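You operate a simulated robot arm through the tools that you are given. There is no shell and no other tool.

Carry out the task below with a simulated robot arm. There is one attempt and no reset: what you move stays moved.

JOB
Tighten the nut that drips and pump back up to about 3 bar.
Fine: tray under it first; use the spanner that fits, put it back; black knob open to pump, shut afterwards. Where these are worked on the way, their far stop is far enough and under half their travel is too little: black knob.
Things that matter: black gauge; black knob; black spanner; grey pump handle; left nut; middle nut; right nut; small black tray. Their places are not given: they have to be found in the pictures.

The check looks at the end state, three seconds after you hand in, the way a careful person would. Anything else that was tipped, shoved, dropped, spilled or broken makes it a failure.

ROBOT AND FRAMES
A 6-joint arm with a two-finger gripper, fixed in place. Base frame: the origin is on the floor under the middle of its stand, x ahead of it, y to its left, z up. Lengths are in m, angles in degrees, forces in N, time in s.
It reaches about 1.637 m from its shoulder. Its first joint turns from -166.0 to 166.0 degrees. Payload 3.43 kg.
Tool frame: the origin (TCP) lies between the finger pads and is the grasp point; the fingertips stand 0.02 m ahead of it; z points along the fingers, y is the line along which they close. The gripper opens to 0.19 m; its body begins 0.248 m behind the TCP.
Orientation is that of the tool frame in the base frame, as a unit quaternion [w, x, y, z]. With the fingers straight down and closing along the base's y, the tool's x points along the base's -x, its y along +y and its z along -z.

CONTROLS
- The arm moves only by the tool drive_tool. Its arguments are lists of equal length, an entry for each row: "gripper": the closure, from 0 (fully open) to 1 (shut); "dp": the shift along the base's x, y, z in m, a list of three; "rotation": the turn, a rotation vector about the base's x, y, z in degrees, a list of three. In form: {"gripper": [gripper, ...], "dp": [[dx, dy, dz], ...], "rotation": [[ax, ay, az], ...]}. A call has 1 to 20 rows; each row shifts and turns the commanded pose from where the row before left it. A row lasts 0.2 s, in which the tool goes at most 0.05 m and 8.6 degrees; a call with a longer step from one row to the next is refused whole, and so is a gripper value outside its range. Where a pose cannot be reached the arm comes as near as it can. A force on the tool above 50 N (or 10 N above the force at the start of the call, whichever is more), or a blocked arm, ends the call early, and 0.2 s more pass. Each finger travels about 0.045 m/s and halts on what it meets, pressing with about 25 N; the grip force reading is that of the motor and also rises with nothing between the fingers. The clock runs only during rows and for 0.2 s after the last one: add rows that do not move to give the fingers time. The reply holds the time, the measured pose of the TCP, the force on the tool along the base axes, the opening and the grip force, in the units named above and with some noise, with the torque about the TCP (base axes, N m) and any sound that the robot's microphone picked up, and new pictures: "show" is both (left out), scene, wrist or none.
- Cameras (640 x 400 px; columns grow to the right, rows downward): "scene" is fixed at [0.217, 0.6513, 1.449]; the picture's right is [-0.50, -0.87, 0.00], its down [-0.31, 0.18, -0.93] and it looks along [0.81, -0.46, -0.36] (base axes); focal length 352 px, centre (320, 200). "wrist" rides on the gripper at [0.07, -0.008, -0.288] in the tool frame; the picture's right is [0.12, 0.99, 0.00], its down [-0.96, 0.11, -0.25] and it looks along [-0.25, 0.03, 0.97] (tool axes); focal length 261 px, centre (320, 200).
- move_column(by): slides the trunk up (or, below 0, down) by that many m; the arm rides with it, the base frame stays. It gives what a move gives, with no picture.
- measure_at(camera, pixels): there is no depth. For up to 12 entries [column, row, z] of the newest picture of that camera ("zoom" is the newest enlarged one), the place [x, y] in the base frame at which the ray of that pixel passes the height z, good to about 0.002 m. The clock stands still meanwhile.
- close_up(camera, box): a new picture of the part [left, top, right, bottom] of that camera's present view, enlarged. The clock stands still meanwhile.
- finish_job(): hands the job in; it is judged then, once.

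Unless the task says otherwise, let go and move clear before handing in.

The tools are called after "Request:" as a command line: name --argument value ..., lists and objects as JSON in quotes. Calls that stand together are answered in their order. drive_tool: Moves the arm, as the interface text tells. Its arguments: {"type":"object","properties":{"gripper":{"type":"array","items":{"type":"number"}},"dp":{"type":"array","items":{"type":"array","items":{"type":"number"}}},"rotation":{"type":"array","items":{"type":"array","items":{"type":"number"}}},"show":{"type":"string","enum":["both","scene","wrist","none"]}},"required":["gripper","dp","rotation"]} The other tools are called the same way: move_column (by) moves the trunk up or down; measure_at (camera, pixels) gives the place at which the rays of pixels pass given heights; close_up (camera, box) takes an enlarged picture of a part of a camera's view; finish_job () hands the job in.

At the start:

```text
t: 0.0
tool_pos: [0.5867, -0.0519, 1.3632]
tool_rot: [0.002, 0.0, 1.0, 0.0]
force: [0.2, 0.8, -0.5]
torque: [0.01, -0.02, -0.02]
finger_gap: 0.1902
grasp_force: 0.1
trunk travel left (down, up): [-0.186, 0.054]
```

scene: 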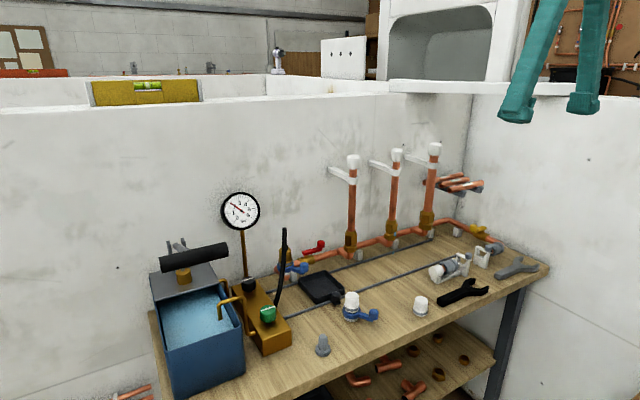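
wrist: 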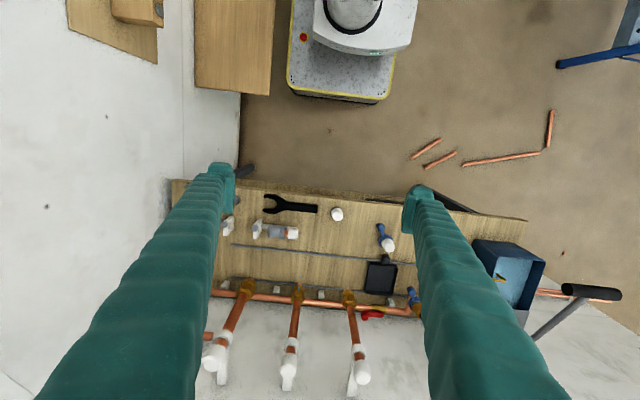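

The scene shows a bench with three brass nuts at the feet of the risers (near pixels 351,238; 393,232; 427,222), a gauge at (240,211), a pump at left, a small black tray at (322,288) and spanners at (463,292) and (517,268). I'll take enlarged views to find the details.

Request:
close_up --camera "scene" --box '[320, 140, 480, 260]'

Request:
close_up --camera "scene" --box '[140, 180, 340, 380]'

Request:
close_up --camera "scene" --box '[400, 210, 560, 330]'

Request:
close_up --camera "wrist" --box '[180, 160, 440, 400]'

```text
3.33 times, centred on (400, 200) of scene
```

zoom: 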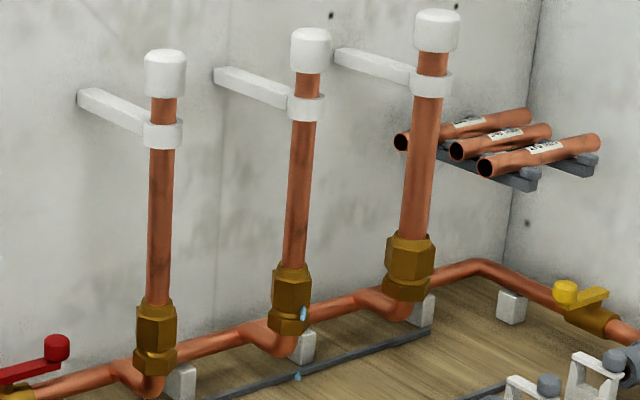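

```text
2.00 times, centred on (240, 280) of scene
```

zoom: 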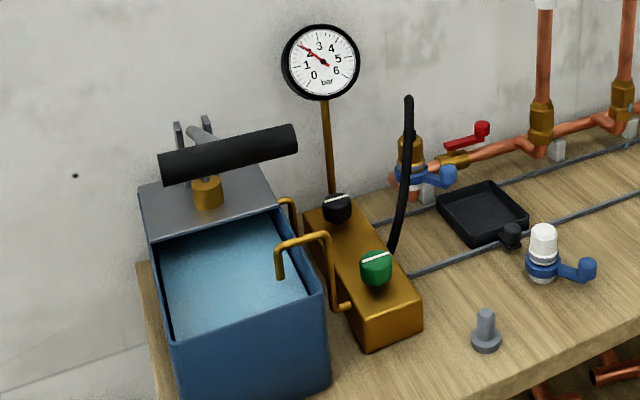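

```text
3.33 times, centred on (480, 270) of scene
```

zoom: 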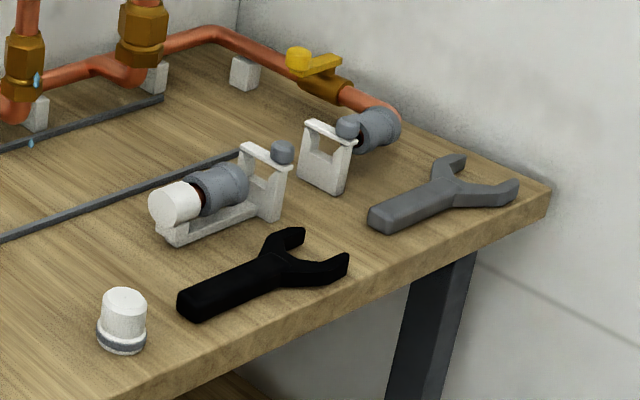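

```text
1.67 times, centred on (310, 280) of wrist
```

zoom: 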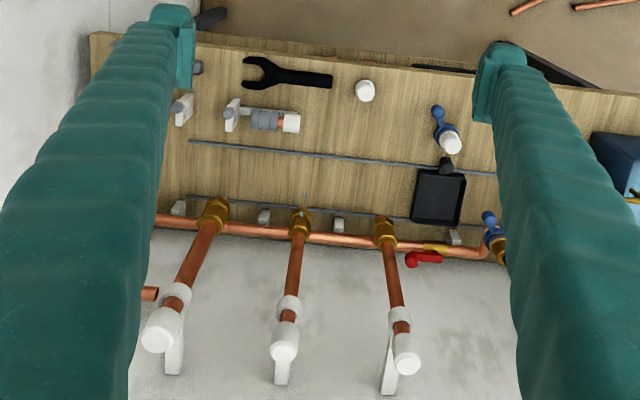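

The droplet sits on the middle nut (zoom pixel 303,312), so the middle nut is the leaking one. I now need the bench height, so I'll triangulate the same features in both cameras.

Request:
measure_at --camera "scene" --pixels '[[439.5, 302.4, 0.8], [439.5, 302.4, 0.9], [439.5, 302.4, 1.0], [322, 288, 0.8], [322, 288, 0.9], [322, 288, 1.0]]'

Request:
measure_at --camera "wrist" --pixels '[[317.2, 208, 0.8], [317.2, 208, 0.9], [317.2, 208, 1.0], [381, 278, 0.8], [381, 278, 0.9], [381, 278, 1.0]]'

Request:
close_up --camera "scene" --box '[210, 180, 270, 240]'

Request:
close_up --camera "scene" --box '[370, 200, 420, 250]'

```text
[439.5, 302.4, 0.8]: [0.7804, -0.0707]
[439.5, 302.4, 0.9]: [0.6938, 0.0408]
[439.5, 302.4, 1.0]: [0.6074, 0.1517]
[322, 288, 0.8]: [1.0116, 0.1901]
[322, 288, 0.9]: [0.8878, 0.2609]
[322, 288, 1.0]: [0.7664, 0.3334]
```

```text
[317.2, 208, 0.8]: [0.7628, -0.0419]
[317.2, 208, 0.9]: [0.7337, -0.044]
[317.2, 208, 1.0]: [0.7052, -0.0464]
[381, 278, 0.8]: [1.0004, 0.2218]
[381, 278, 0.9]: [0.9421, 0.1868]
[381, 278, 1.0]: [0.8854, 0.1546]
```

```text
6.67 times, centred on (240, 210) of scene
```

zoom: 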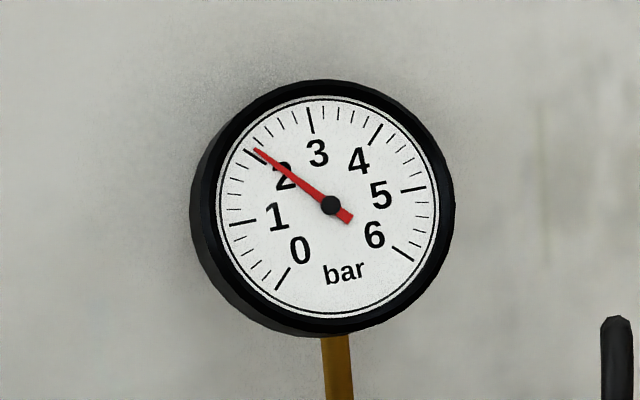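

```text
8.00 times, centred on (395, 225) of scene
```

zoom: 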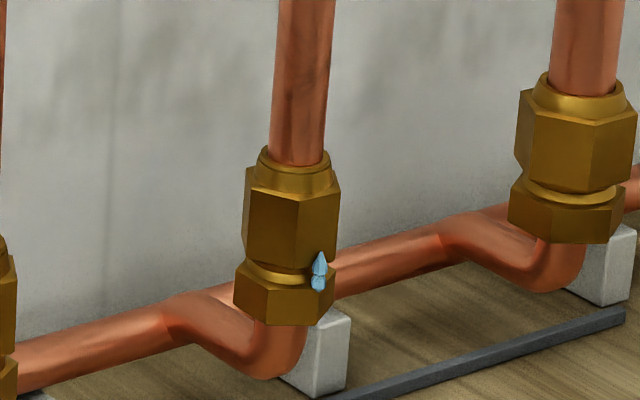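

The gauge reads 2 bar and the middle nut's lower edge carries the drop (zoom pixel 318,272). I'll zoom further on the tray, the pump and knobs, and the spanners.

Request:
close_up --camera "scene" --box '[280, 250, 376, 310]'

Request:
close_up --camera "scene" --box '[225, 260, 305, 360]'

Request:
close_up --camera "scene" --box '[145, 230, 241, 300]'

Request:
close_up --camera "scene" --box '[430, 250, 542, 320]'

Request:
close_up --camera "wrist" --box '[230, 180, 342, 250]'

Request:
close_up --camera "wrist" --box '[230, 250, 422, 370]'

```text
6.67 times, centred on (328, 280) of scene
```

zoom: 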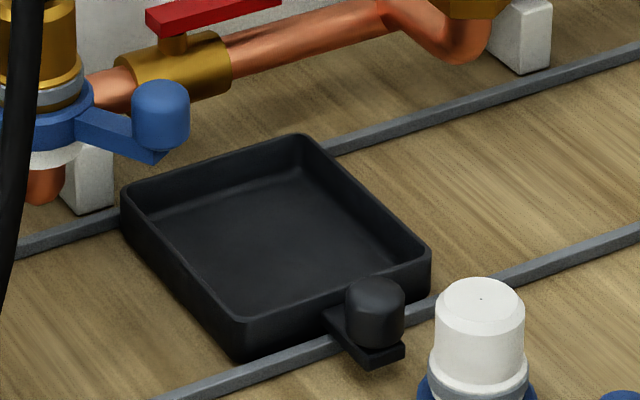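

```text
4.00 times, centred on (265, 310) of scene
```

zoom: 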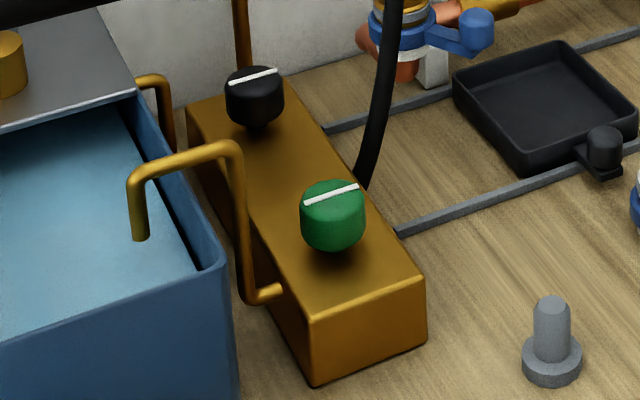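

```text
5.71 times, centred on (193, 265) of scene
```

zoom: 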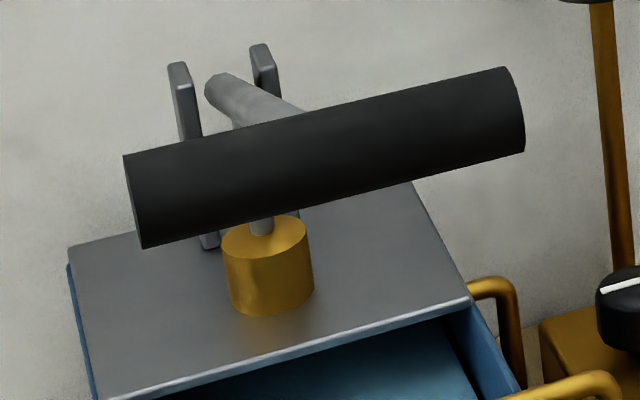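

```text
5.71 times, centred on (486, 285) of scene
```

zoom: 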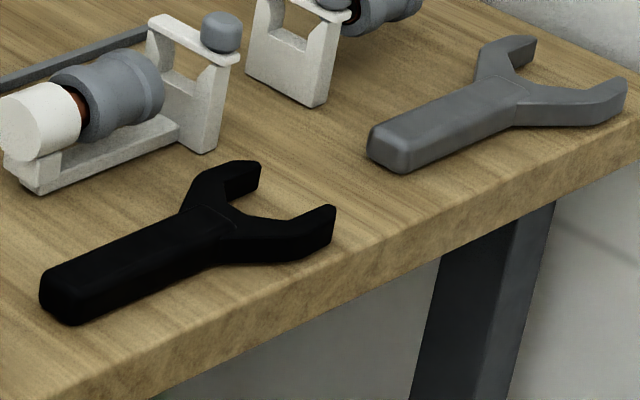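

```text
5.71 times, centred on (286, 215) of wrist
```

zoom: 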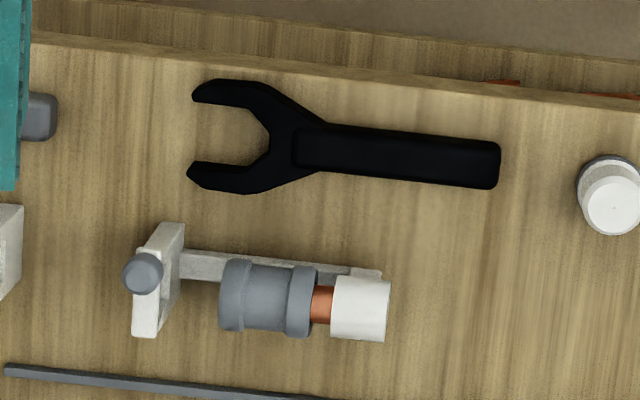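

```text
3.33 times, centred on (326, 310) of wrist
```

zoom: 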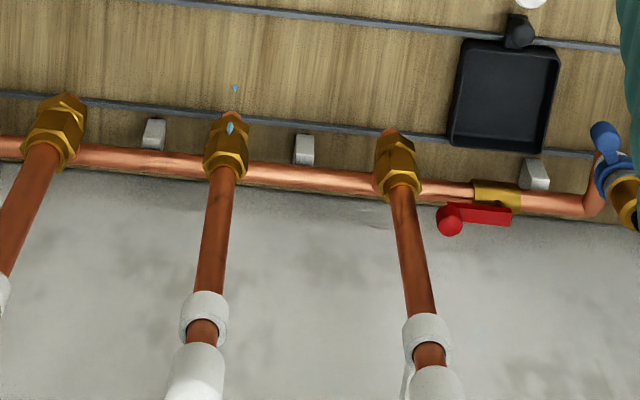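

The tray sits across two thin rails, and the drop falls between those rails. I'll triangulate the tray corners, the drop and the nuts from both cameras.

Request:
measure_at --camera "scene" --pixels '[[325, 270.25, 0.82], [325, 270.25, 0.86], [344.5, 287.5, 0.82], [344.5, 287.5, 0.86], [298.3, 279.25, 0.82], [298.3, 279.25, 0.86], [316, 298.75, 0.82], [316, 298.75, 0.86]]'

Request:
measure_at --camera "wrist" --pixels '[[365, 292.9, 0.82], [365, 292.9, 0.86], [368.9, 261.4, 0.82], [368.9, 261.4, 0.86], [393.5, 295.6, 0.82], [393.5, 295.6, 0.86], [397.4, 265.6, 0.82], [397.4, 265.6, 0.86]]'

```text
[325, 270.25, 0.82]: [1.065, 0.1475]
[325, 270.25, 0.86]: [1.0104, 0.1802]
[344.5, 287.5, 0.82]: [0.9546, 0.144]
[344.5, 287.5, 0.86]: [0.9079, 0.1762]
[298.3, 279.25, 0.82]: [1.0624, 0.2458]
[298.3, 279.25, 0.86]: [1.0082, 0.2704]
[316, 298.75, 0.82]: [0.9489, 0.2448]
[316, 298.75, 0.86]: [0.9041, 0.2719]
```

```text
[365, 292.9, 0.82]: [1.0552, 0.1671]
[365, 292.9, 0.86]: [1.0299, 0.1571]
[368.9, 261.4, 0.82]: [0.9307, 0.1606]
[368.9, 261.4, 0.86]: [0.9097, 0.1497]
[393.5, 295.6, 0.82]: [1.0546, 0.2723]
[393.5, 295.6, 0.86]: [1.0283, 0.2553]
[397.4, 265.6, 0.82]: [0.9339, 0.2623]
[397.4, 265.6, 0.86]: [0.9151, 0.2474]
```

The tray rim comes out near z≈0.838, spanning about x 0.93–1.04 and y 0.16–0.26. Now I'll zoom the wrist camera in on the nuts and measure them.

Request:
close_up --camera "wrist" --box '[275, 275, 323, 305]'

Request:
close_up --camera "wrist" --box '[360, 220, 424, 300]'

Request:
measure_at --camera "scene" --pixels '[[391.4, 226.25, 0.84], [391.4, 226.25, 0.87], [391.4, 226.25, 0.9], [389.5, 238, 0.82], [389.5, 238, 0.85], [389.5, 238, 0.88], [397, 151, 1.1], [397, 151, 1.15], [397, 151, 1.2]]'

```text
13.33 times, centred on (299, 290) of wrist
```

zoom: 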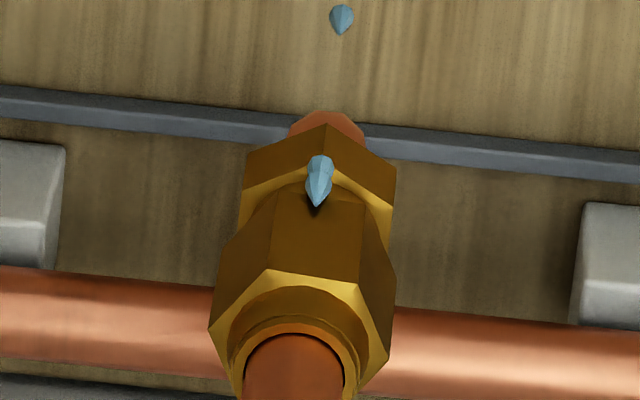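

```text
5.00 times, centred on (392, 260) of wrist
```

zoom: 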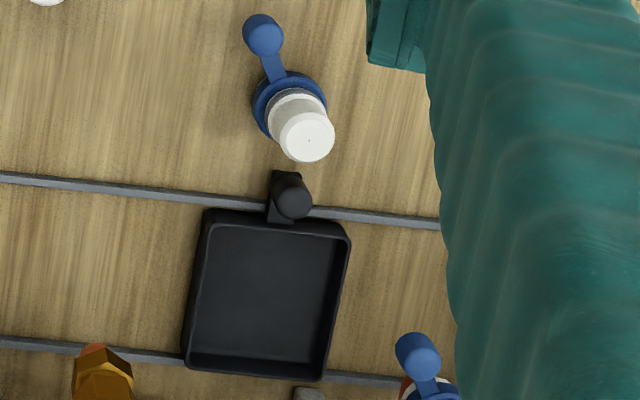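

```text
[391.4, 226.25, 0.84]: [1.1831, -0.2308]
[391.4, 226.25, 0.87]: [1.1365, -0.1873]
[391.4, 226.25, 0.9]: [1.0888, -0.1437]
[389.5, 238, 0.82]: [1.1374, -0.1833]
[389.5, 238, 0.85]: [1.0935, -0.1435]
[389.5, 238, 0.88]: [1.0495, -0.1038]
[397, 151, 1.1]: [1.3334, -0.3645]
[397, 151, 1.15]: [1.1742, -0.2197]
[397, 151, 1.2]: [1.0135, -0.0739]
```

Request:
measure_at --camera "wrist" --pixels '[[297.9, 293.75, 0.84], [297.9, 293.75, 0.87], [297.9, 293.75, 0.9], [300.65, 276.35, 0.81], [300.65, 276.35, 0.83], [300.65, 276.35, 0.85], [299, 288.4, 0.85], [299, 288.4, 0.88], [305, 281, 0.81]]'

Request:
measure_at --camera "scene" --pixels '[[394.8, 234, 0.85], [394.8, 234, 0.87], [394.8, 234, 0.89], [352, 318, 0.81], [423, 306, 0.81], [322, 352, 0.81]]'

```text
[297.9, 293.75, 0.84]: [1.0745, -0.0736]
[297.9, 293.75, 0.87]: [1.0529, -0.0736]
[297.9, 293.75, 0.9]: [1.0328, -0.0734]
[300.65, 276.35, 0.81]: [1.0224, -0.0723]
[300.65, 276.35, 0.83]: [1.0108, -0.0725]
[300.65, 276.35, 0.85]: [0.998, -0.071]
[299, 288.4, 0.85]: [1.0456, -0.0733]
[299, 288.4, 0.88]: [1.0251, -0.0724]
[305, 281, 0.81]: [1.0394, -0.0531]
```

```text
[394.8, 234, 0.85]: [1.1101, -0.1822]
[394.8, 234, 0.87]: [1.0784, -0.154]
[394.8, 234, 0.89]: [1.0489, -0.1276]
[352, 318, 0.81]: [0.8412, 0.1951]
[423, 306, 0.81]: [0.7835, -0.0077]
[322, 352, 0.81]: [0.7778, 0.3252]
```

The nut comes out near (1.005, −0.073, 0.945) and the drop lands near (0.99, −0.073), which is between the rails. The tray is at about y 0.21. I'll move above the tray area at a safe height for a closer view.

Request:
drive_tool --gripper '[0, 0, 0, 0, 0, 0, 0, 0, 0, 0]' --dp '[[0.018, 0.02, -0.018], [0.018, 0.02, -0.018], [0.018, 0.02, -0.018], [0.018, 0.02, -0.018], [0.018, 0.02, -0.018], [0.018, 0.02, -0.018], [0.018, 0.02, -0.018], [0.018, 0.02, -0.018], [0.018, 0.02, -0.018], [0.018, 0.02, -0.018]]' --rotation '[[0, 0, 0], [0, 0, 0], [0, 0, 0], [0, 0, 0], [0, 0, 0], [0, 0, 0], [0, 0, 0], [0, 0, 0], [0, 0, 0], [0, 0, 0]]'

```text
t: 2.2
tool_pos: [0.7676, 0.1479, 1.1818]
tool_rot: [0.003, 0.001, 1.0, 0.0]
force: [-0.8, 0.2, 0.3]
torque: [0.1, -0.08, 0.0]
finger_gap: 0.1902
grasp_force: 0.1
trunk travel left (down, up): [-0.186, 0.054]
```

scene: 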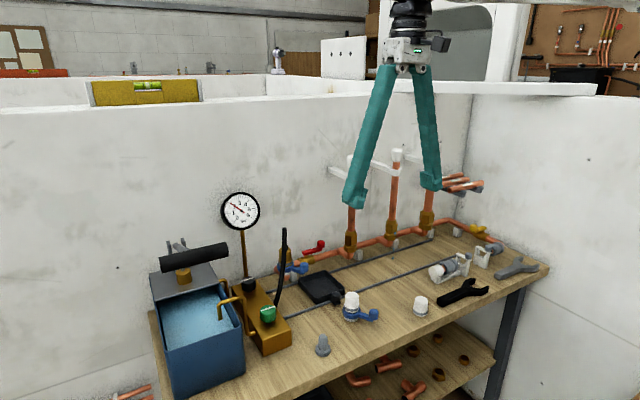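
wrist: 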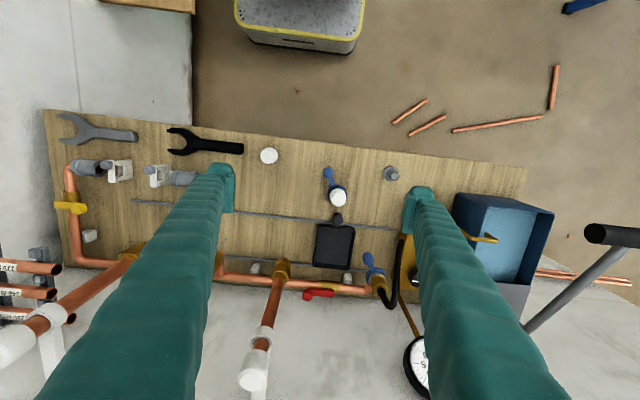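

I have a clear look at the tray knob (wrist 338,217) and the pump lever (615,235). I'll zoom in on the tray and pump from this viewpoint.

Request:
close_up --camera "wrist" --box '[290, 160, 402, 290]'

Request:
close_up --camera "wrist" --box '[370, 160, 640, 340]'

Request:
close_up --camera "wrist" --box '[40, 100, 290, 220]'

```text
3.08 times, centred on (346, 225) of wrist
```

zoom: 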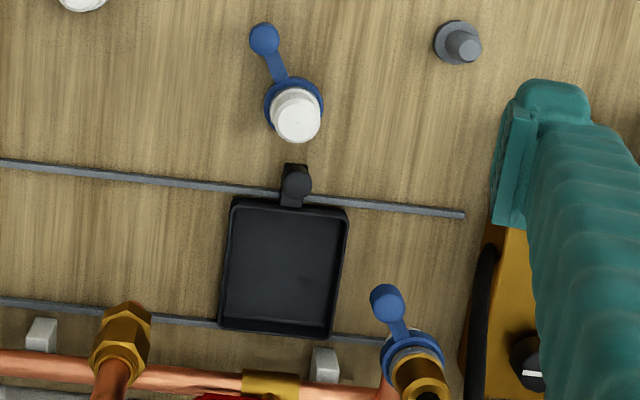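

```text
2.22 times, centred on (505, 250) of wrist
```

zoom: 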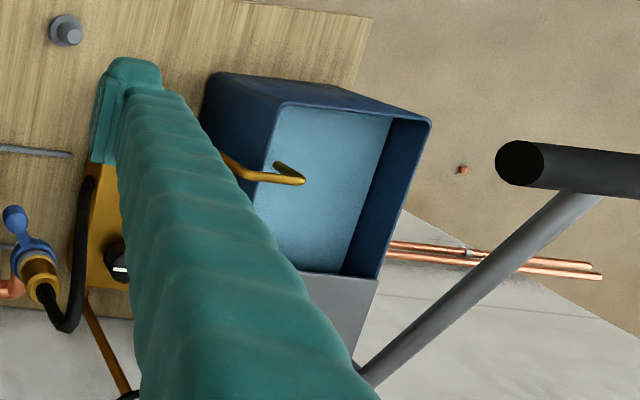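

```text
2.56 times, centred on (165, 160) of wrist
```

zoom: 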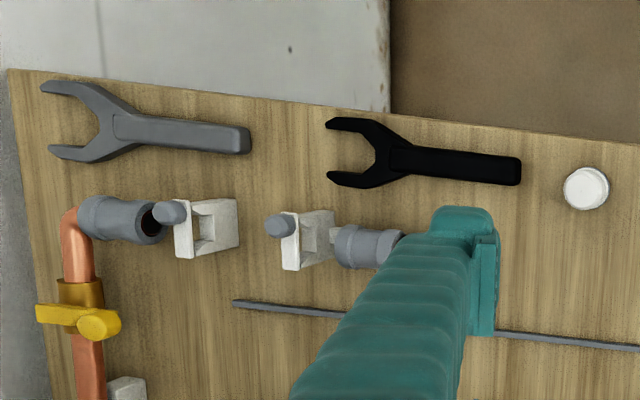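

Request:
measure_at --camera "wrist" --pixels '[[338.2, 219.15, 0.83], [338.2, 219.15, 0.85], [338.2, 219.15, 0.87], [321.8, 225.0, 0.84], [359, 227.9, 0.84], [353, 266, 0.84], [317.5, 262.2, 0.84], [345, 199.4, 0.85], [337, 196, 0.88]]'

Request:
measure_at --camera "scene" --pixels '[[336.25, 292.75, 0.83], [336.25, 292.75, 0.85], [336.25, 292.75, 0.87], [352, 295, 0.86], [352, 295, 0.88], [352, 295, 0.9], [374, 316, 0.83]]'

```text
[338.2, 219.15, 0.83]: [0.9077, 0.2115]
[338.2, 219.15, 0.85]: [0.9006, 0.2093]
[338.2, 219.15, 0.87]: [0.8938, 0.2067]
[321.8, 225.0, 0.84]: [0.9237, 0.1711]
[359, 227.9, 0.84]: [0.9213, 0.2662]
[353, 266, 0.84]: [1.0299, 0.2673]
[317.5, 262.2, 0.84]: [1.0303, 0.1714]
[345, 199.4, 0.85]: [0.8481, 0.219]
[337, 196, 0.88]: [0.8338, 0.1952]
```

```text
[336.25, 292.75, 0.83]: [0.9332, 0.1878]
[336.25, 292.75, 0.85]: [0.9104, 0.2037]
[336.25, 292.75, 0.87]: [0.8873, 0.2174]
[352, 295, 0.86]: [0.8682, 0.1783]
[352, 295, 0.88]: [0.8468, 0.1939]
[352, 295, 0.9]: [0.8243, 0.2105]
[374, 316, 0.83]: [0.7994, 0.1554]
```

Request:
measure_at --camera "wrist" --pixels '[[399, 245.5, 0.9], [399, 245.5, 0.95], [399, 245.5, 1.0], [282, 270, 0.95], [282, 270, 0.92], [220, 262, 0.95]]'

Request:
measure_at --camera "scene" --pixels '[[284, 230, 0.9], [284, 230, 0.95], [284, 230, 1.0], [351, 238, 0.92], [351, 238, 0.95], [427, 219, 0.92], [427, 219, 0.95], [427, 219, 0.98]]'

```text
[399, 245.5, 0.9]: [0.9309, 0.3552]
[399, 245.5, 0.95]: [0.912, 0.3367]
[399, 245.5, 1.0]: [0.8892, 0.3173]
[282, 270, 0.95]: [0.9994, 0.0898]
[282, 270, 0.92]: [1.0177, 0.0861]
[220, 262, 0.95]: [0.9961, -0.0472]
```

```text
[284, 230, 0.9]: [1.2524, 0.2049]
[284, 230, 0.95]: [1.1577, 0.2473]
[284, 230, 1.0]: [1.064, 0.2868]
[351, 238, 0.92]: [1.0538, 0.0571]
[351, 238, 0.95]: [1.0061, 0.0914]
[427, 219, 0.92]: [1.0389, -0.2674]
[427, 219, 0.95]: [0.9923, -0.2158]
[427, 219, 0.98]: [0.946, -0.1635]
```

The knob top is at about (0.898, 0.2085, 0.858), and the white-capped valve next to it is at (0.84, 0.195) with its top near 0.885. I'll come in over the knob with the fingers half closed and tilted 10°, stopping above it to check alignment.

Request:
drive_tool --gripper '[0.58, 0.58, 0.58, 0.58, 0.58, 0.58, 0.58, 0.58, 0.58]' --dp '[[0.0163, 0.0076, -0.02], [0.0163, 0.0076, -0.02], [0.0163, 0.0076, -0.02], [0.0163, 0.0076, -0.02], [0.0163, 0.0076, -0.02], [0.0163, 0.0076, -0.02], [0.0163, 0.0076, -0.02], [0.0163, 0.0076, -0.02], [0, 0, -0.02]]' --rotation '[[0, -2.5, 0], [0, -2.5, 0], [0, -2.5, 0], [0, -2.5, 0], [0, 0, 0], [0, 0, 0], [0, 0, 0], [0, 0, 0], [0, 0, 0]]'

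```text
t: 4.2
tool_pos: [0.8968, 0.2107, 1.0026]
tool_rot: [0.089, 0.002, 0.996, 0.0]
force: [-0.2, 0.2, -0.1]
torque: [0.01, -0.03, -0.01]
finger_gap: 0.0797
grasp_force: 0.1
trunk travel left (down, up): [-0.186, 0.054]
```

scene: 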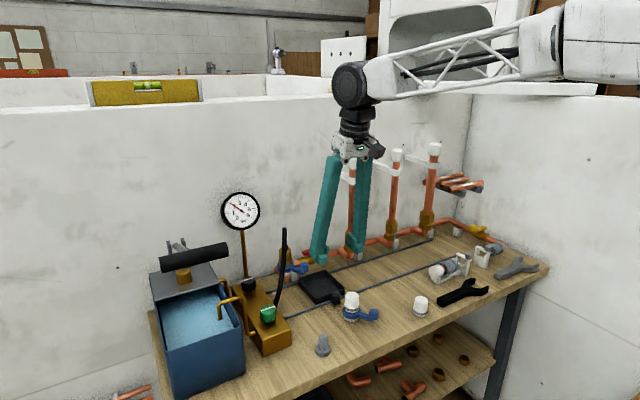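
wrist: 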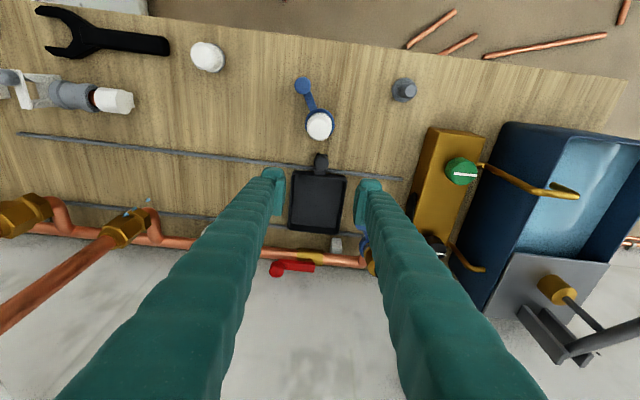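

I'm above the tray at z≈1.0 and the gap is 0.08. I'll zoom on the tray to refine the knob position.

Request:
close_up --camera "wrist" --box '[256, 90, 384, 250]'

Request:
close_up --camera "scene" --box '[280, 130, 400, 310]'

```text
2.50 times, centred on (320, 170) of wrist
```

zoom: 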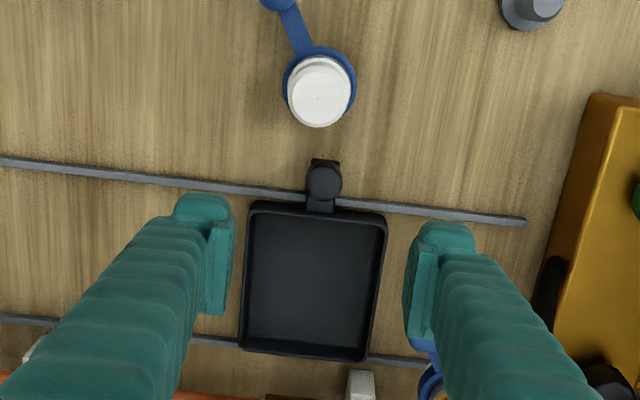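

```text
2.22 times, centred on (340, 220) of scene
```

zoom: 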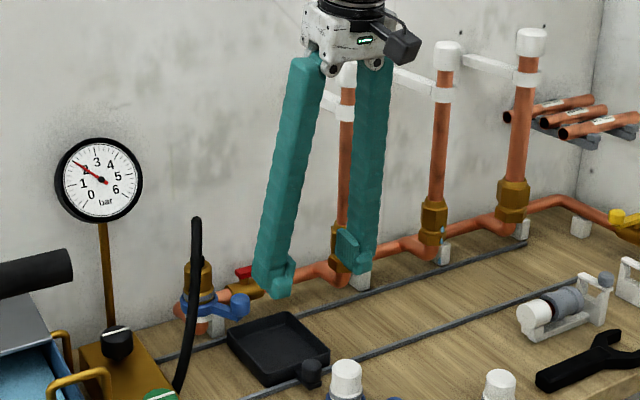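

Request:
measure_at --camera "wrist" --pixels '[[321.2, 162, 0.858], [321.2, 162, 0.84], [320, 125.2, 0.885], [292, 173, 0.84], [346, 178, 0.84], [338, 231, 0.84], [288, 225, 0.84]]'

```text
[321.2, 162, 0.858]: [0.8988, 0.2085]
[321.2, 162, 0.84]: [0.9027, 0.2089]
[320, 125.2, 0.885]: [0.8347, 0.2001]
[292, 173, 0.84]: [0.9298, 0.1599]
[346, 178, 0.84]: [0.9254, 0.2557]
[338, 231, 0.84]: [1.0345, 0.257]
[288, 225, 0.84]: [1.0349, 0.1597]
```

The knob is confirmed at (0.899, 0.2085). I'll descend straight onto it with the fingers at a 0.06 m gap.

Request:
drive_tool --gripper '[0.66, 0.66, 0.66, 0.66, 0.66, 0.66]' --dp '[[0, -0.0022, -0.03], [0, 0, -0.03], [0, 0, -0.03], [0, 0, -0.03], [0, 0, -0.02], [0, 0, -0.009]]' --rotation '[[0, 0, 0], [0, 0, 0], [0, 0, 0], [0, 0, 0], [0, 0, 0], [0, 0, 0]]'

```text
t: 5.6
tool_pos: [0.8973, 0.2086, 0.8538]
tool_rot: [0.088, 0.0, 0.996, 0.0]
force: [-0.9, -0.5, 0.0]
torque: [-0.01, -0.01, -0.06]
finger_gap: 0.0646
grasp_force: 0.0
trunk travel left (down, up): [-0.186, 0.054]
```

scene: 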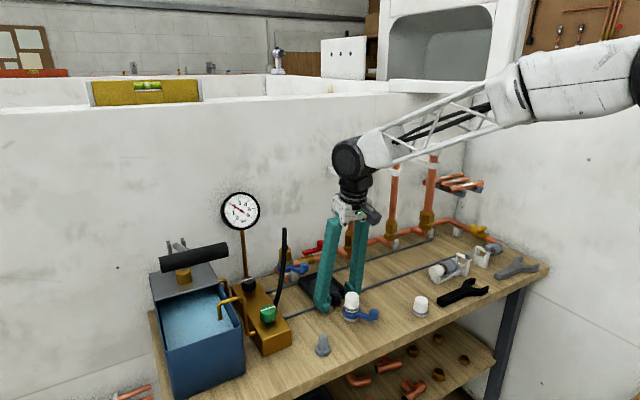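
wrist: 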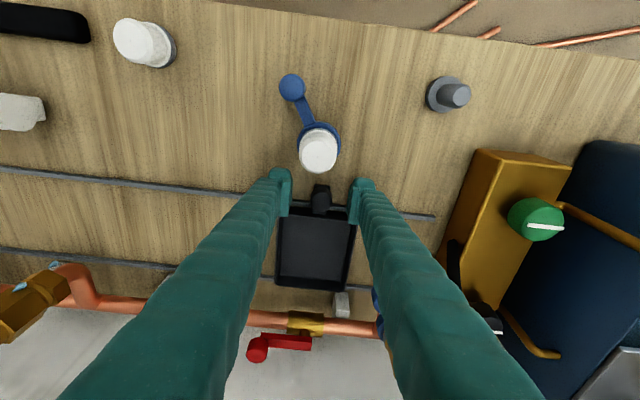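

The knob (wrist 320,198) sits between the pads. I'll close on it.

Request:
drive_tool --gripper '[0.85, 1, 1, 1, 1, 1]' --dp '[[0, 0, 0], [0, 0, 0], [0, 0, 0], [0, 0, 0], [0, 0, 0], [0, 0, 0]]' --rotation '[[0, 0, 0], [0, 0, 0], [0, 0, 0], [0, 0, 0], [0, 0, 0], [0, 0, 0]]'

Request:
close_up --camera "wrist" --box '[256, 90, 384, 250]'

```text
t: 7.0
tool_pos: [0.897, 0.2085, 0.8543]
tool_rot: [0.089, -0.001, 0.996, 0.0]
force: [0.0, 0.5, -0.6]
torque: [0.01, 0.04, 0.01]
finger_gap: 0.0234
grasp_force: 45.1
trunk travel left (down, up): [-0.186, 0.054]
```

scene: 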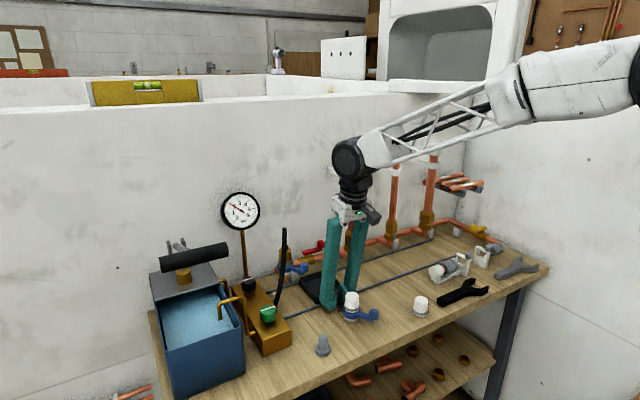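
wrist: 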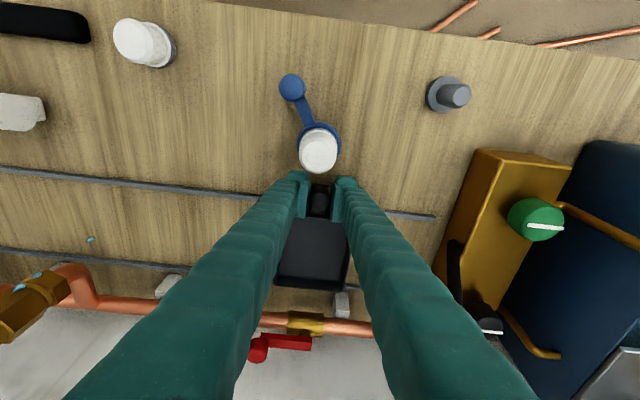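

```text
2.50 times, centred on (320, 170) of wrist
```

zoom: 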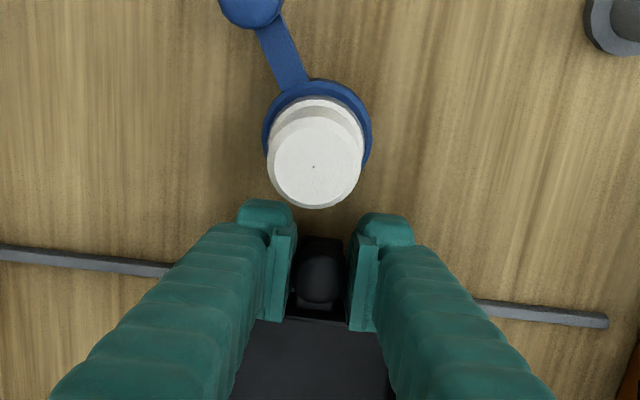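

The knob is held (gap 0.023). I'll slide the tray along −y between the rails, starting with a short stretch while watching the force.

Request:
drive_tool --gripper '[1, 1, 1, 1]' --dp '[[0, -0.015, 0], [0, -0.02, 0], [0, -0.02, 0], [0, -0.025, 0]]' --rotation '[[0, 0, 0], [0, 0, 0], [0, 0, 0], [0, 0, 0]]'

```text
t: 8.0
tool_pos: [0.8974, 0.1249, 0.8534]
tool_rot: [0.088, 0.0, 0.996, 0.0]
force: [-6.3, -1.7, 7.3]
torque: [-0.06, 0.48, -0.13]
finger_gap: 0.0232
grasp_force: 44.3
trunk travel left (down, up): [-0.186, 0.054]
```

scene: 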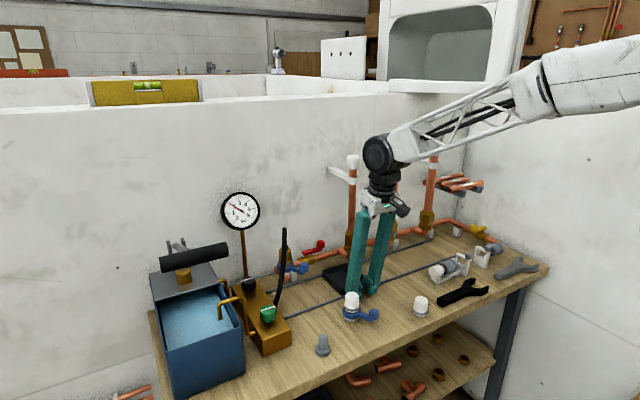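
wrist: 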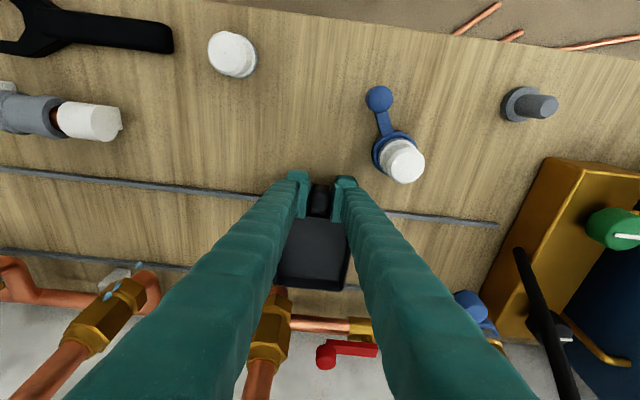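

The tray moves with the knob, with a slight contact load (−6 N in x, +7 N in z). I'll ease off by about 1 mm and carry on sliding.

Request:
drive_tool --gripper '[1, 1, 1, 1, 1, 1]' --dp '[[-0.001, -0.02, 0.001], [0, -0.025, 0], [0, -0.025, 0], [0, -0.025, 0], [0, -0.025, 0], [0, -0.025, 0]]' --rotation '[[0, 0, 0], [0, 0, 0], [0, 0, 0], [0, 0, 0], [0, 0, 0], [0, 0, 0]]'

```text
t: 9.4
tool_pos: [0.8975, -0.0177, 0.8536]
tool_rot: [0.089, 0.001, 0.996, 0.0]
force: [20.7, -2.0, -17.2]
torque: [-0.04, -0.38, -0.05]
finger_gap: 0.0234
grasp_force: 45.0
trunk travel left (down, up): [-0.186, 0.054]
```

scene: 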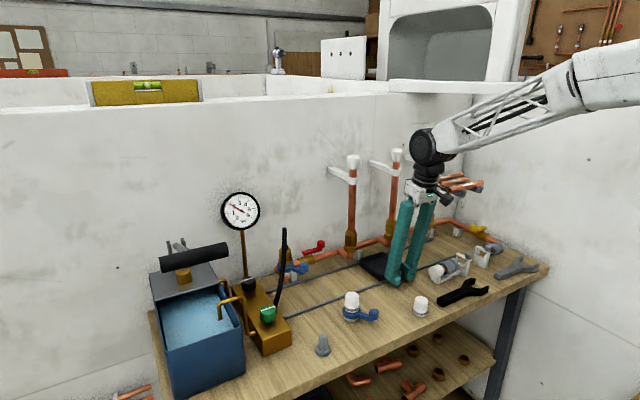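
wrist: 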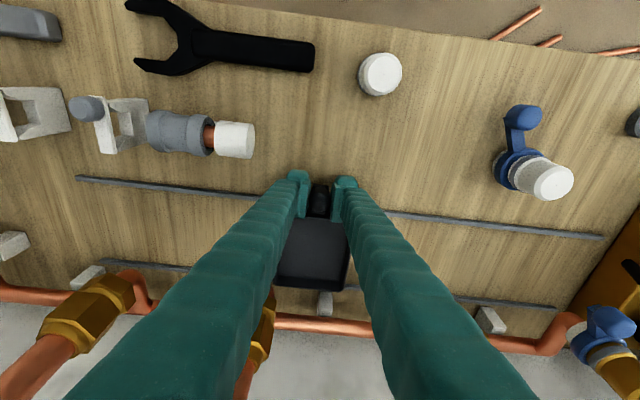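

The tray behaves like a slider fixed on its rails (x and z stayed constant while the load flipped sign). I'll centre the load and finish the slide to y≈−0.073.

Request:
drive_tool --gripper '[1, 1, 1, 1]' --dp '[[0.0007, -0.015, -0.0007], [0, -0.02, 0], [0, -0.0203, 0], [0, 0, 0]]' --rotation '[[0, 0, 0], [0, 0, 0], [0, 0, 0], [0, 0, 0]]'

Request:
close_up --camera "scene" --box '[330, 190, 450, 310]'

Request:
close_up --camera "wrist" --box '[220, 160, 400, 370]'

```text
t: 10.4
tool_pos: [0.8967, -0.075, 0.8543]
tool_rot: [0.09, 0.001, 0.996, 0.0]
force: [13.0, 0.0, -1.9]
torque: [0.0, 0.02, 0.02]
finger_gap: 0.0234
grasp_force: 44.2
trunk travel left (down, up): [-0.186, 0.054]
```

scene: 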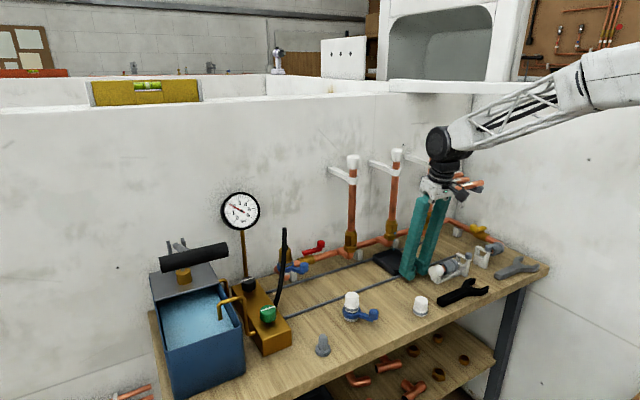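
wrist: 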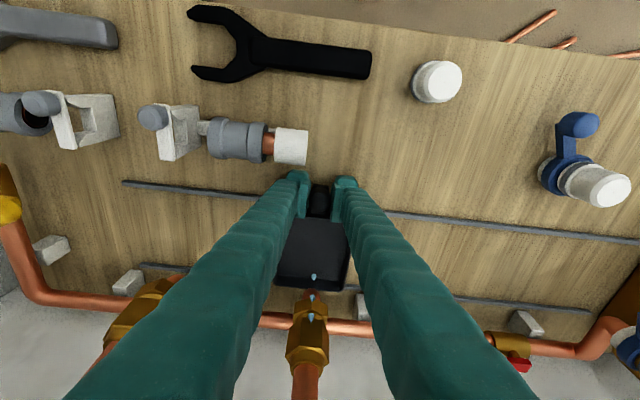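

```text
3.33 times, centred on (390, 250) of scene
```

zoom: 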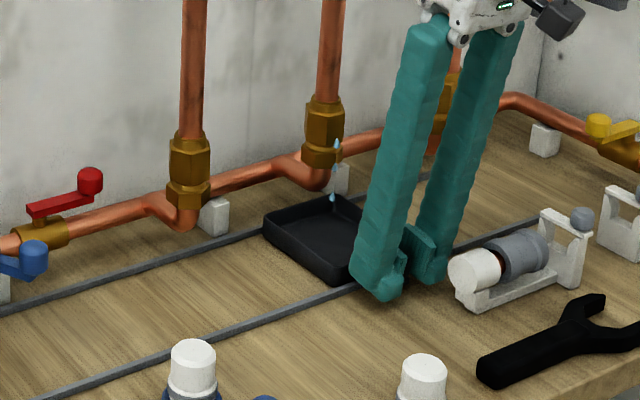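

```text
1.90 times, centred on (310, 265) of wrist
```

zoom: 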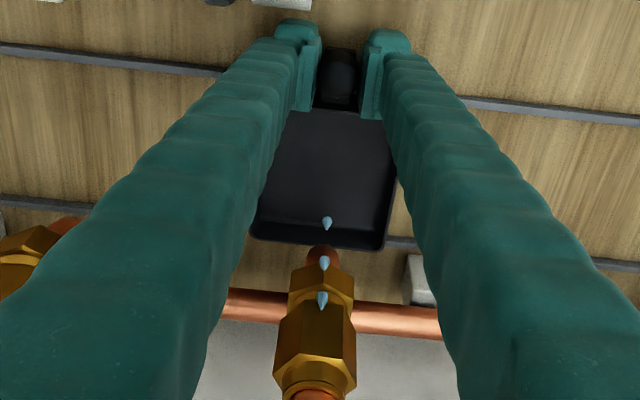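

The drop now falls inside the tray (wrist zoom 326,222). I'll release the knob and rise straight up.

Request:
drive_tool --gripper '[0.75, 0.75, 0.75, 0.75, 0.75, 0.75, 0.75, 0.75, 0.75, 0.75]' --dp '[[0, 0, 0], [0, 0, 0], [0, 0, 0], [0, 0, 0.02], [-0.005, 0, 0.03], [-0.01, 0, 0.03], [-0.015, 0, 0.03], [-0.02, 0, 0.03], [-0.02, 0, 0.03], [-0.02, 0, 0.03]]' --rotation '[[0, 0, 0], [0, 0, 0], [0, 0, 0], [0, 0, 0], [0, 0, 0], [0, 0, 0], [0, 0, 0], [0, 0, 0], [0, 0, 0], [0, 0, 0]]'

Request:
close_up --camera "scene" --box '[330, 190, 450, 310]'

```text
t: 12.6
tool_pos: [0.8048, -0.0727, 1.0513]
tool_rot: [0.089, 0.0, 0.996, 0.0]
force: [1.0, -0.1, -0.3]
torque: [0.06, 0.15, 0.02]
finger_gap: 0.0478
grasp_force: 0.0
trunk travel left (down, up): [-0.186, 0.054]
```

scene: 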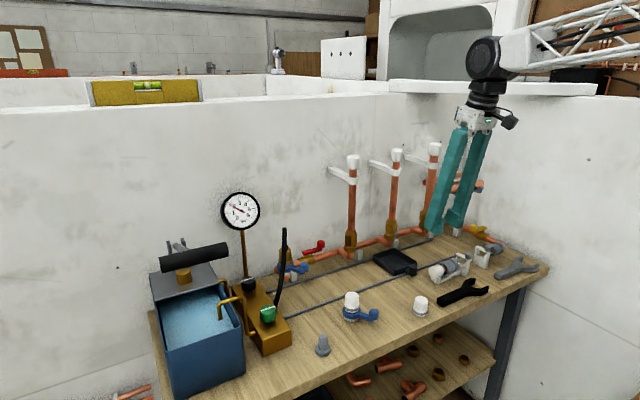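
wrist: 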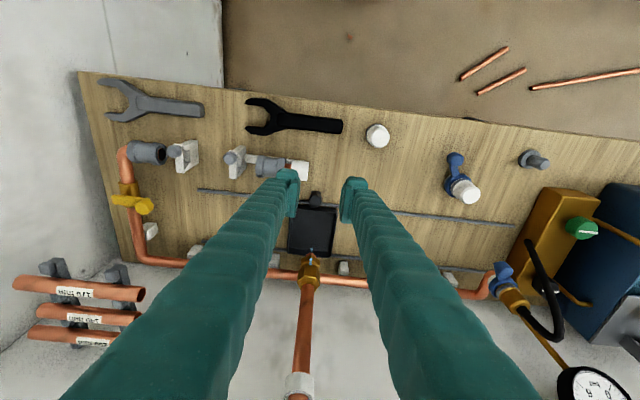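

```text
3.33 times, centred on (390, 250) of scene
```

zoom: 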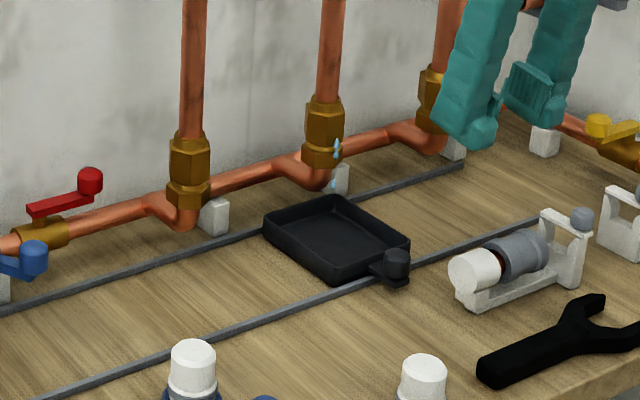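

The tray is under the drip. Next I'll zoom in on the middle nut from here to read its flats, and on the black spanner.

Request:
close_up --camera "wrist" --box '[294, 240, 326, 300]'

Request:
close_up --camera "wrist" --box '[236, 85, 348, 150]'

Request:
close_up --camera "scene" --box '[380, 210, 404, 250]'

```text
6.67 times, centred on (310, 270) of wrist
```

zoom: 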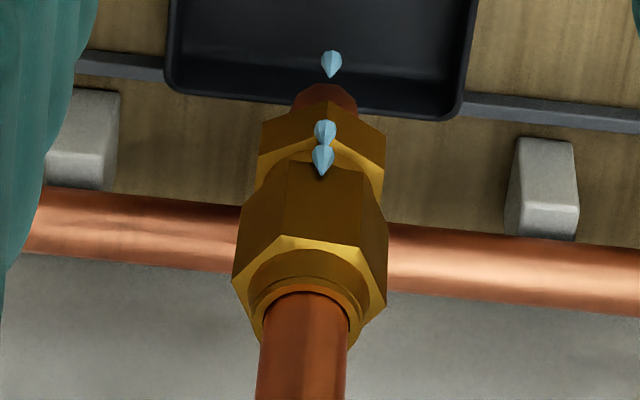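

```text
5.71 times, centred on (292, 118) of wrist
```

zoom: 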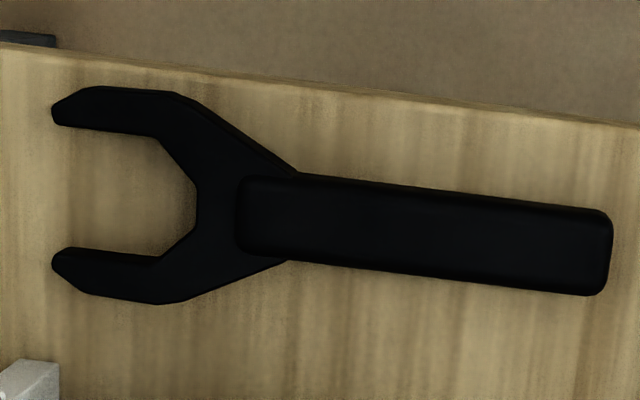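

```text
10.00 times, centred on (392, 230) of scene
```

zoom: 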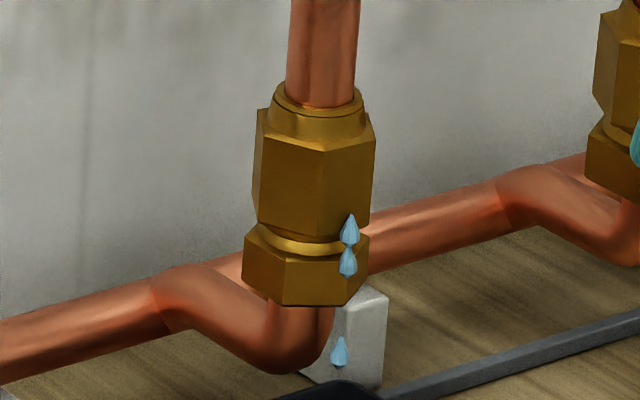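

The hex flats appear to face −x (visible edges at zoom 265 and 330) with about 0.036 m across flats, and the black jaw looks near 0.040 m. I'll triangulate the bench height from sharp features before reaching for the spanner.

Request:
close_up --camera "scene" --box '[500, 240, 564, 280]'

Request:
close_up --camera "wrist" --box '[60, 60, 124, 100]'

Request:
close_up --camera "scene" --box '[425, 265, 505, 315]'

```text
10.00 times, centred on (532, 260) of scene
```

zoom: 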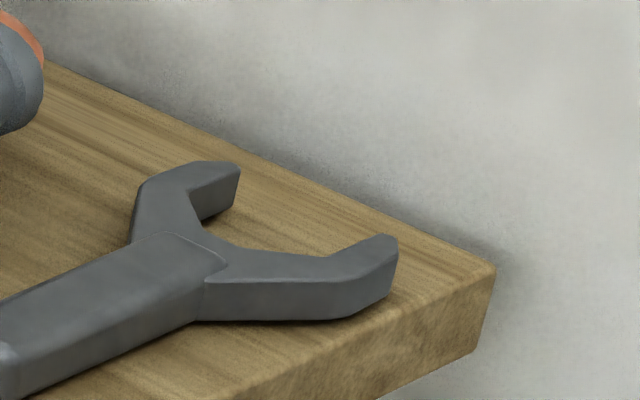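

```text
10.00 times, centred on (92, 80) of wrist
```

zoom: 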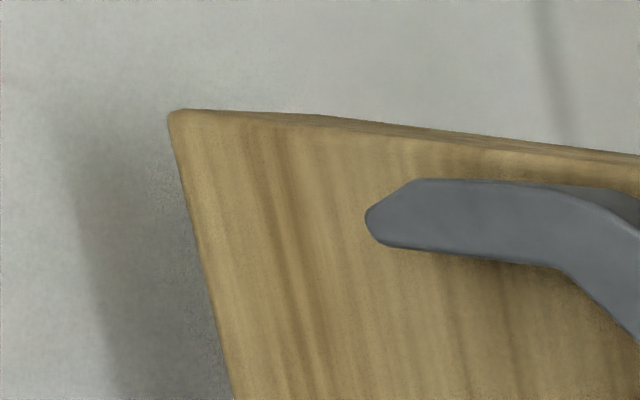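

```text
8.00 times, centred on (465, 290) of scene
```

zoom: 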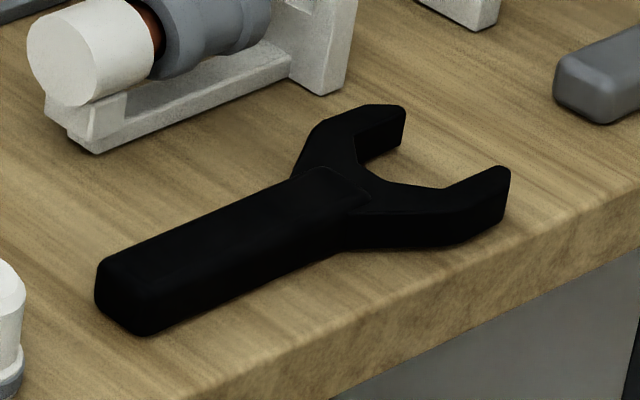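

Request:
measure_at --camera "scene" --pixels '[[549.3, 266.7, 0.78], [549.3, 266.7, 0.8], [549.3, 266.7, 0.82], [515.5, 287.9, 0.81], [437, 297.5, 0.82], [437, 297.5, 0.84], [443.5, 331, 0.81]]'

Request:
measure_at --camera "wrist" --pixels '[[77.5, 71.3, 0.78], [77.5, 71.3, 0.8], [77.5, 71.3, 0.82], [246, 114.5, 0.82], [342.75, 126.75, 0.82], [343.2, 119.4, 0.83], [341, 134.2, 0.83], [262, 112, 0.82], [276, 117, 0.82]]'

```text
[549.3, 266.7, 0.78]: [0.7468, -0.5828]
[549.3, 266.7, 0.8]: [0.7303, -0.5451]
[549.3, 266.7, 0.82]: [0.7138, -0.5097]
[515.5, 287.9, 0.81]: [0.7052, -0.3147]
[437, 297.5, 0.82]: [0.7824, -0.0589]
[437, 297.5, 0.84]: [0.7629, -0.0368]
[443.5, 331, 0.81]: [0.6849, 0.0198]
```

```text
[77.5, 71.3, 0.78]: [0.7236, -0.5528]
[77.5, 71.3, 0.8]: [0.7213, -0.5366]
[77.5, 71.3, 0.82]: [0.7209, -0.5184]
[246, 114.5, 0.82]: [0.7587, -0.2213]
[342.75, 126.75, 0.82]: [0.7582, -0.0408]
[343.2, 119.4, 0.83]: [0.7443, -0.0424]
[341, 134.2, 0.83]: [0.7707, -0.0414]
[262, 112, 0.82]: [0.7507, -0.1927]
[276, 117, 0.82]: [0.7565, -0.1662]
```

The bench top is at z≈0.811. The black spanner lies along y from about −0.221 (tips) to −0.041 (handle end) at x≈0.758, with the handle top near 0.833. I'll check clearances beside it.

Request:
measure_at --camera "wrist" --pixels '[[308, 162, 0.84], [306, 180, 0.83], [290, 158, 0.85], [365, 135, 0.84], [377, 135, 0.85], [258, 157, 0.85], [237, 155, 0.87]]'

Request:
drive_tool --gripper '[0.7, 0.7, 0.7, 0.7, 0.7, 0.7, 0.7, 0.7, 0.7, 0.7, 0.7, 0.7]' --dp '[[-0.005, 0, 0], [-0.005, 0, 0], [-0.005, 0, 0], [-0.005, 0, 0], [-0.005, 0, 0], [-0.005, 0, 0], [-0.005, 0, 0], [-0.005, 0, 0], [-0.005, 0, 0], [0, 0, 0], [0, 0, 0], [0, 0, 0]]' --rotation '[[0, 5, 0], [0, 5.2, 0], [0, 0, -8.5], [0, 0, -8.5], [0, 0, -8.5], [0, 0, -8.5], [0, 0, -8.5], [0, 0, -8.5], [0, 0, -8.5], [0, 0, -8.5], [0, 0, -8.5], [0, 0, -8.5]]'

```text
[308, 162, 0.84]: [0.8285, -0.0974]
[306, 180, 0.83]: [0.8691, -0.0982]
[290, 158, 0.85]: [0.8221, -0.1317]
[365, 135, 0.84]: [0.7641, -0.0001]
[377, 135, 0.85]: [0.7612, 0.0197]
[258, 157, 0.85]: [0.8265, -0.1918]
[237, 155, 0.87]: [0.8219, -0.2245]
```

```text
t: 15.2
tool_pos: [0.7613, -0.0749, 1.055]
tool_rot: [0.001, 0.677, 0.736, 0.001]
force: [-0.1, 0.4, -0.1]
torque: [-0.03, 0.0, 0.01]
finger_gap: 0.0572
grasp_force: 0.0
trunk travel left (down, up): [-0.186, 0.054]
```

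scene: 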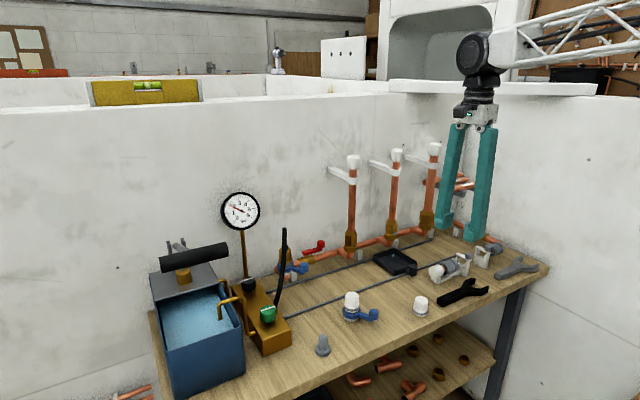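
wrist: 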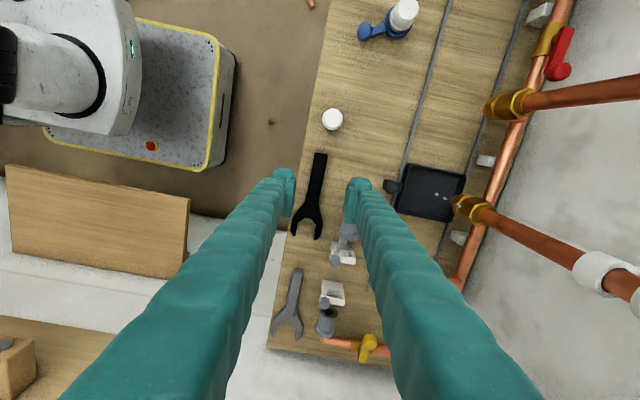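

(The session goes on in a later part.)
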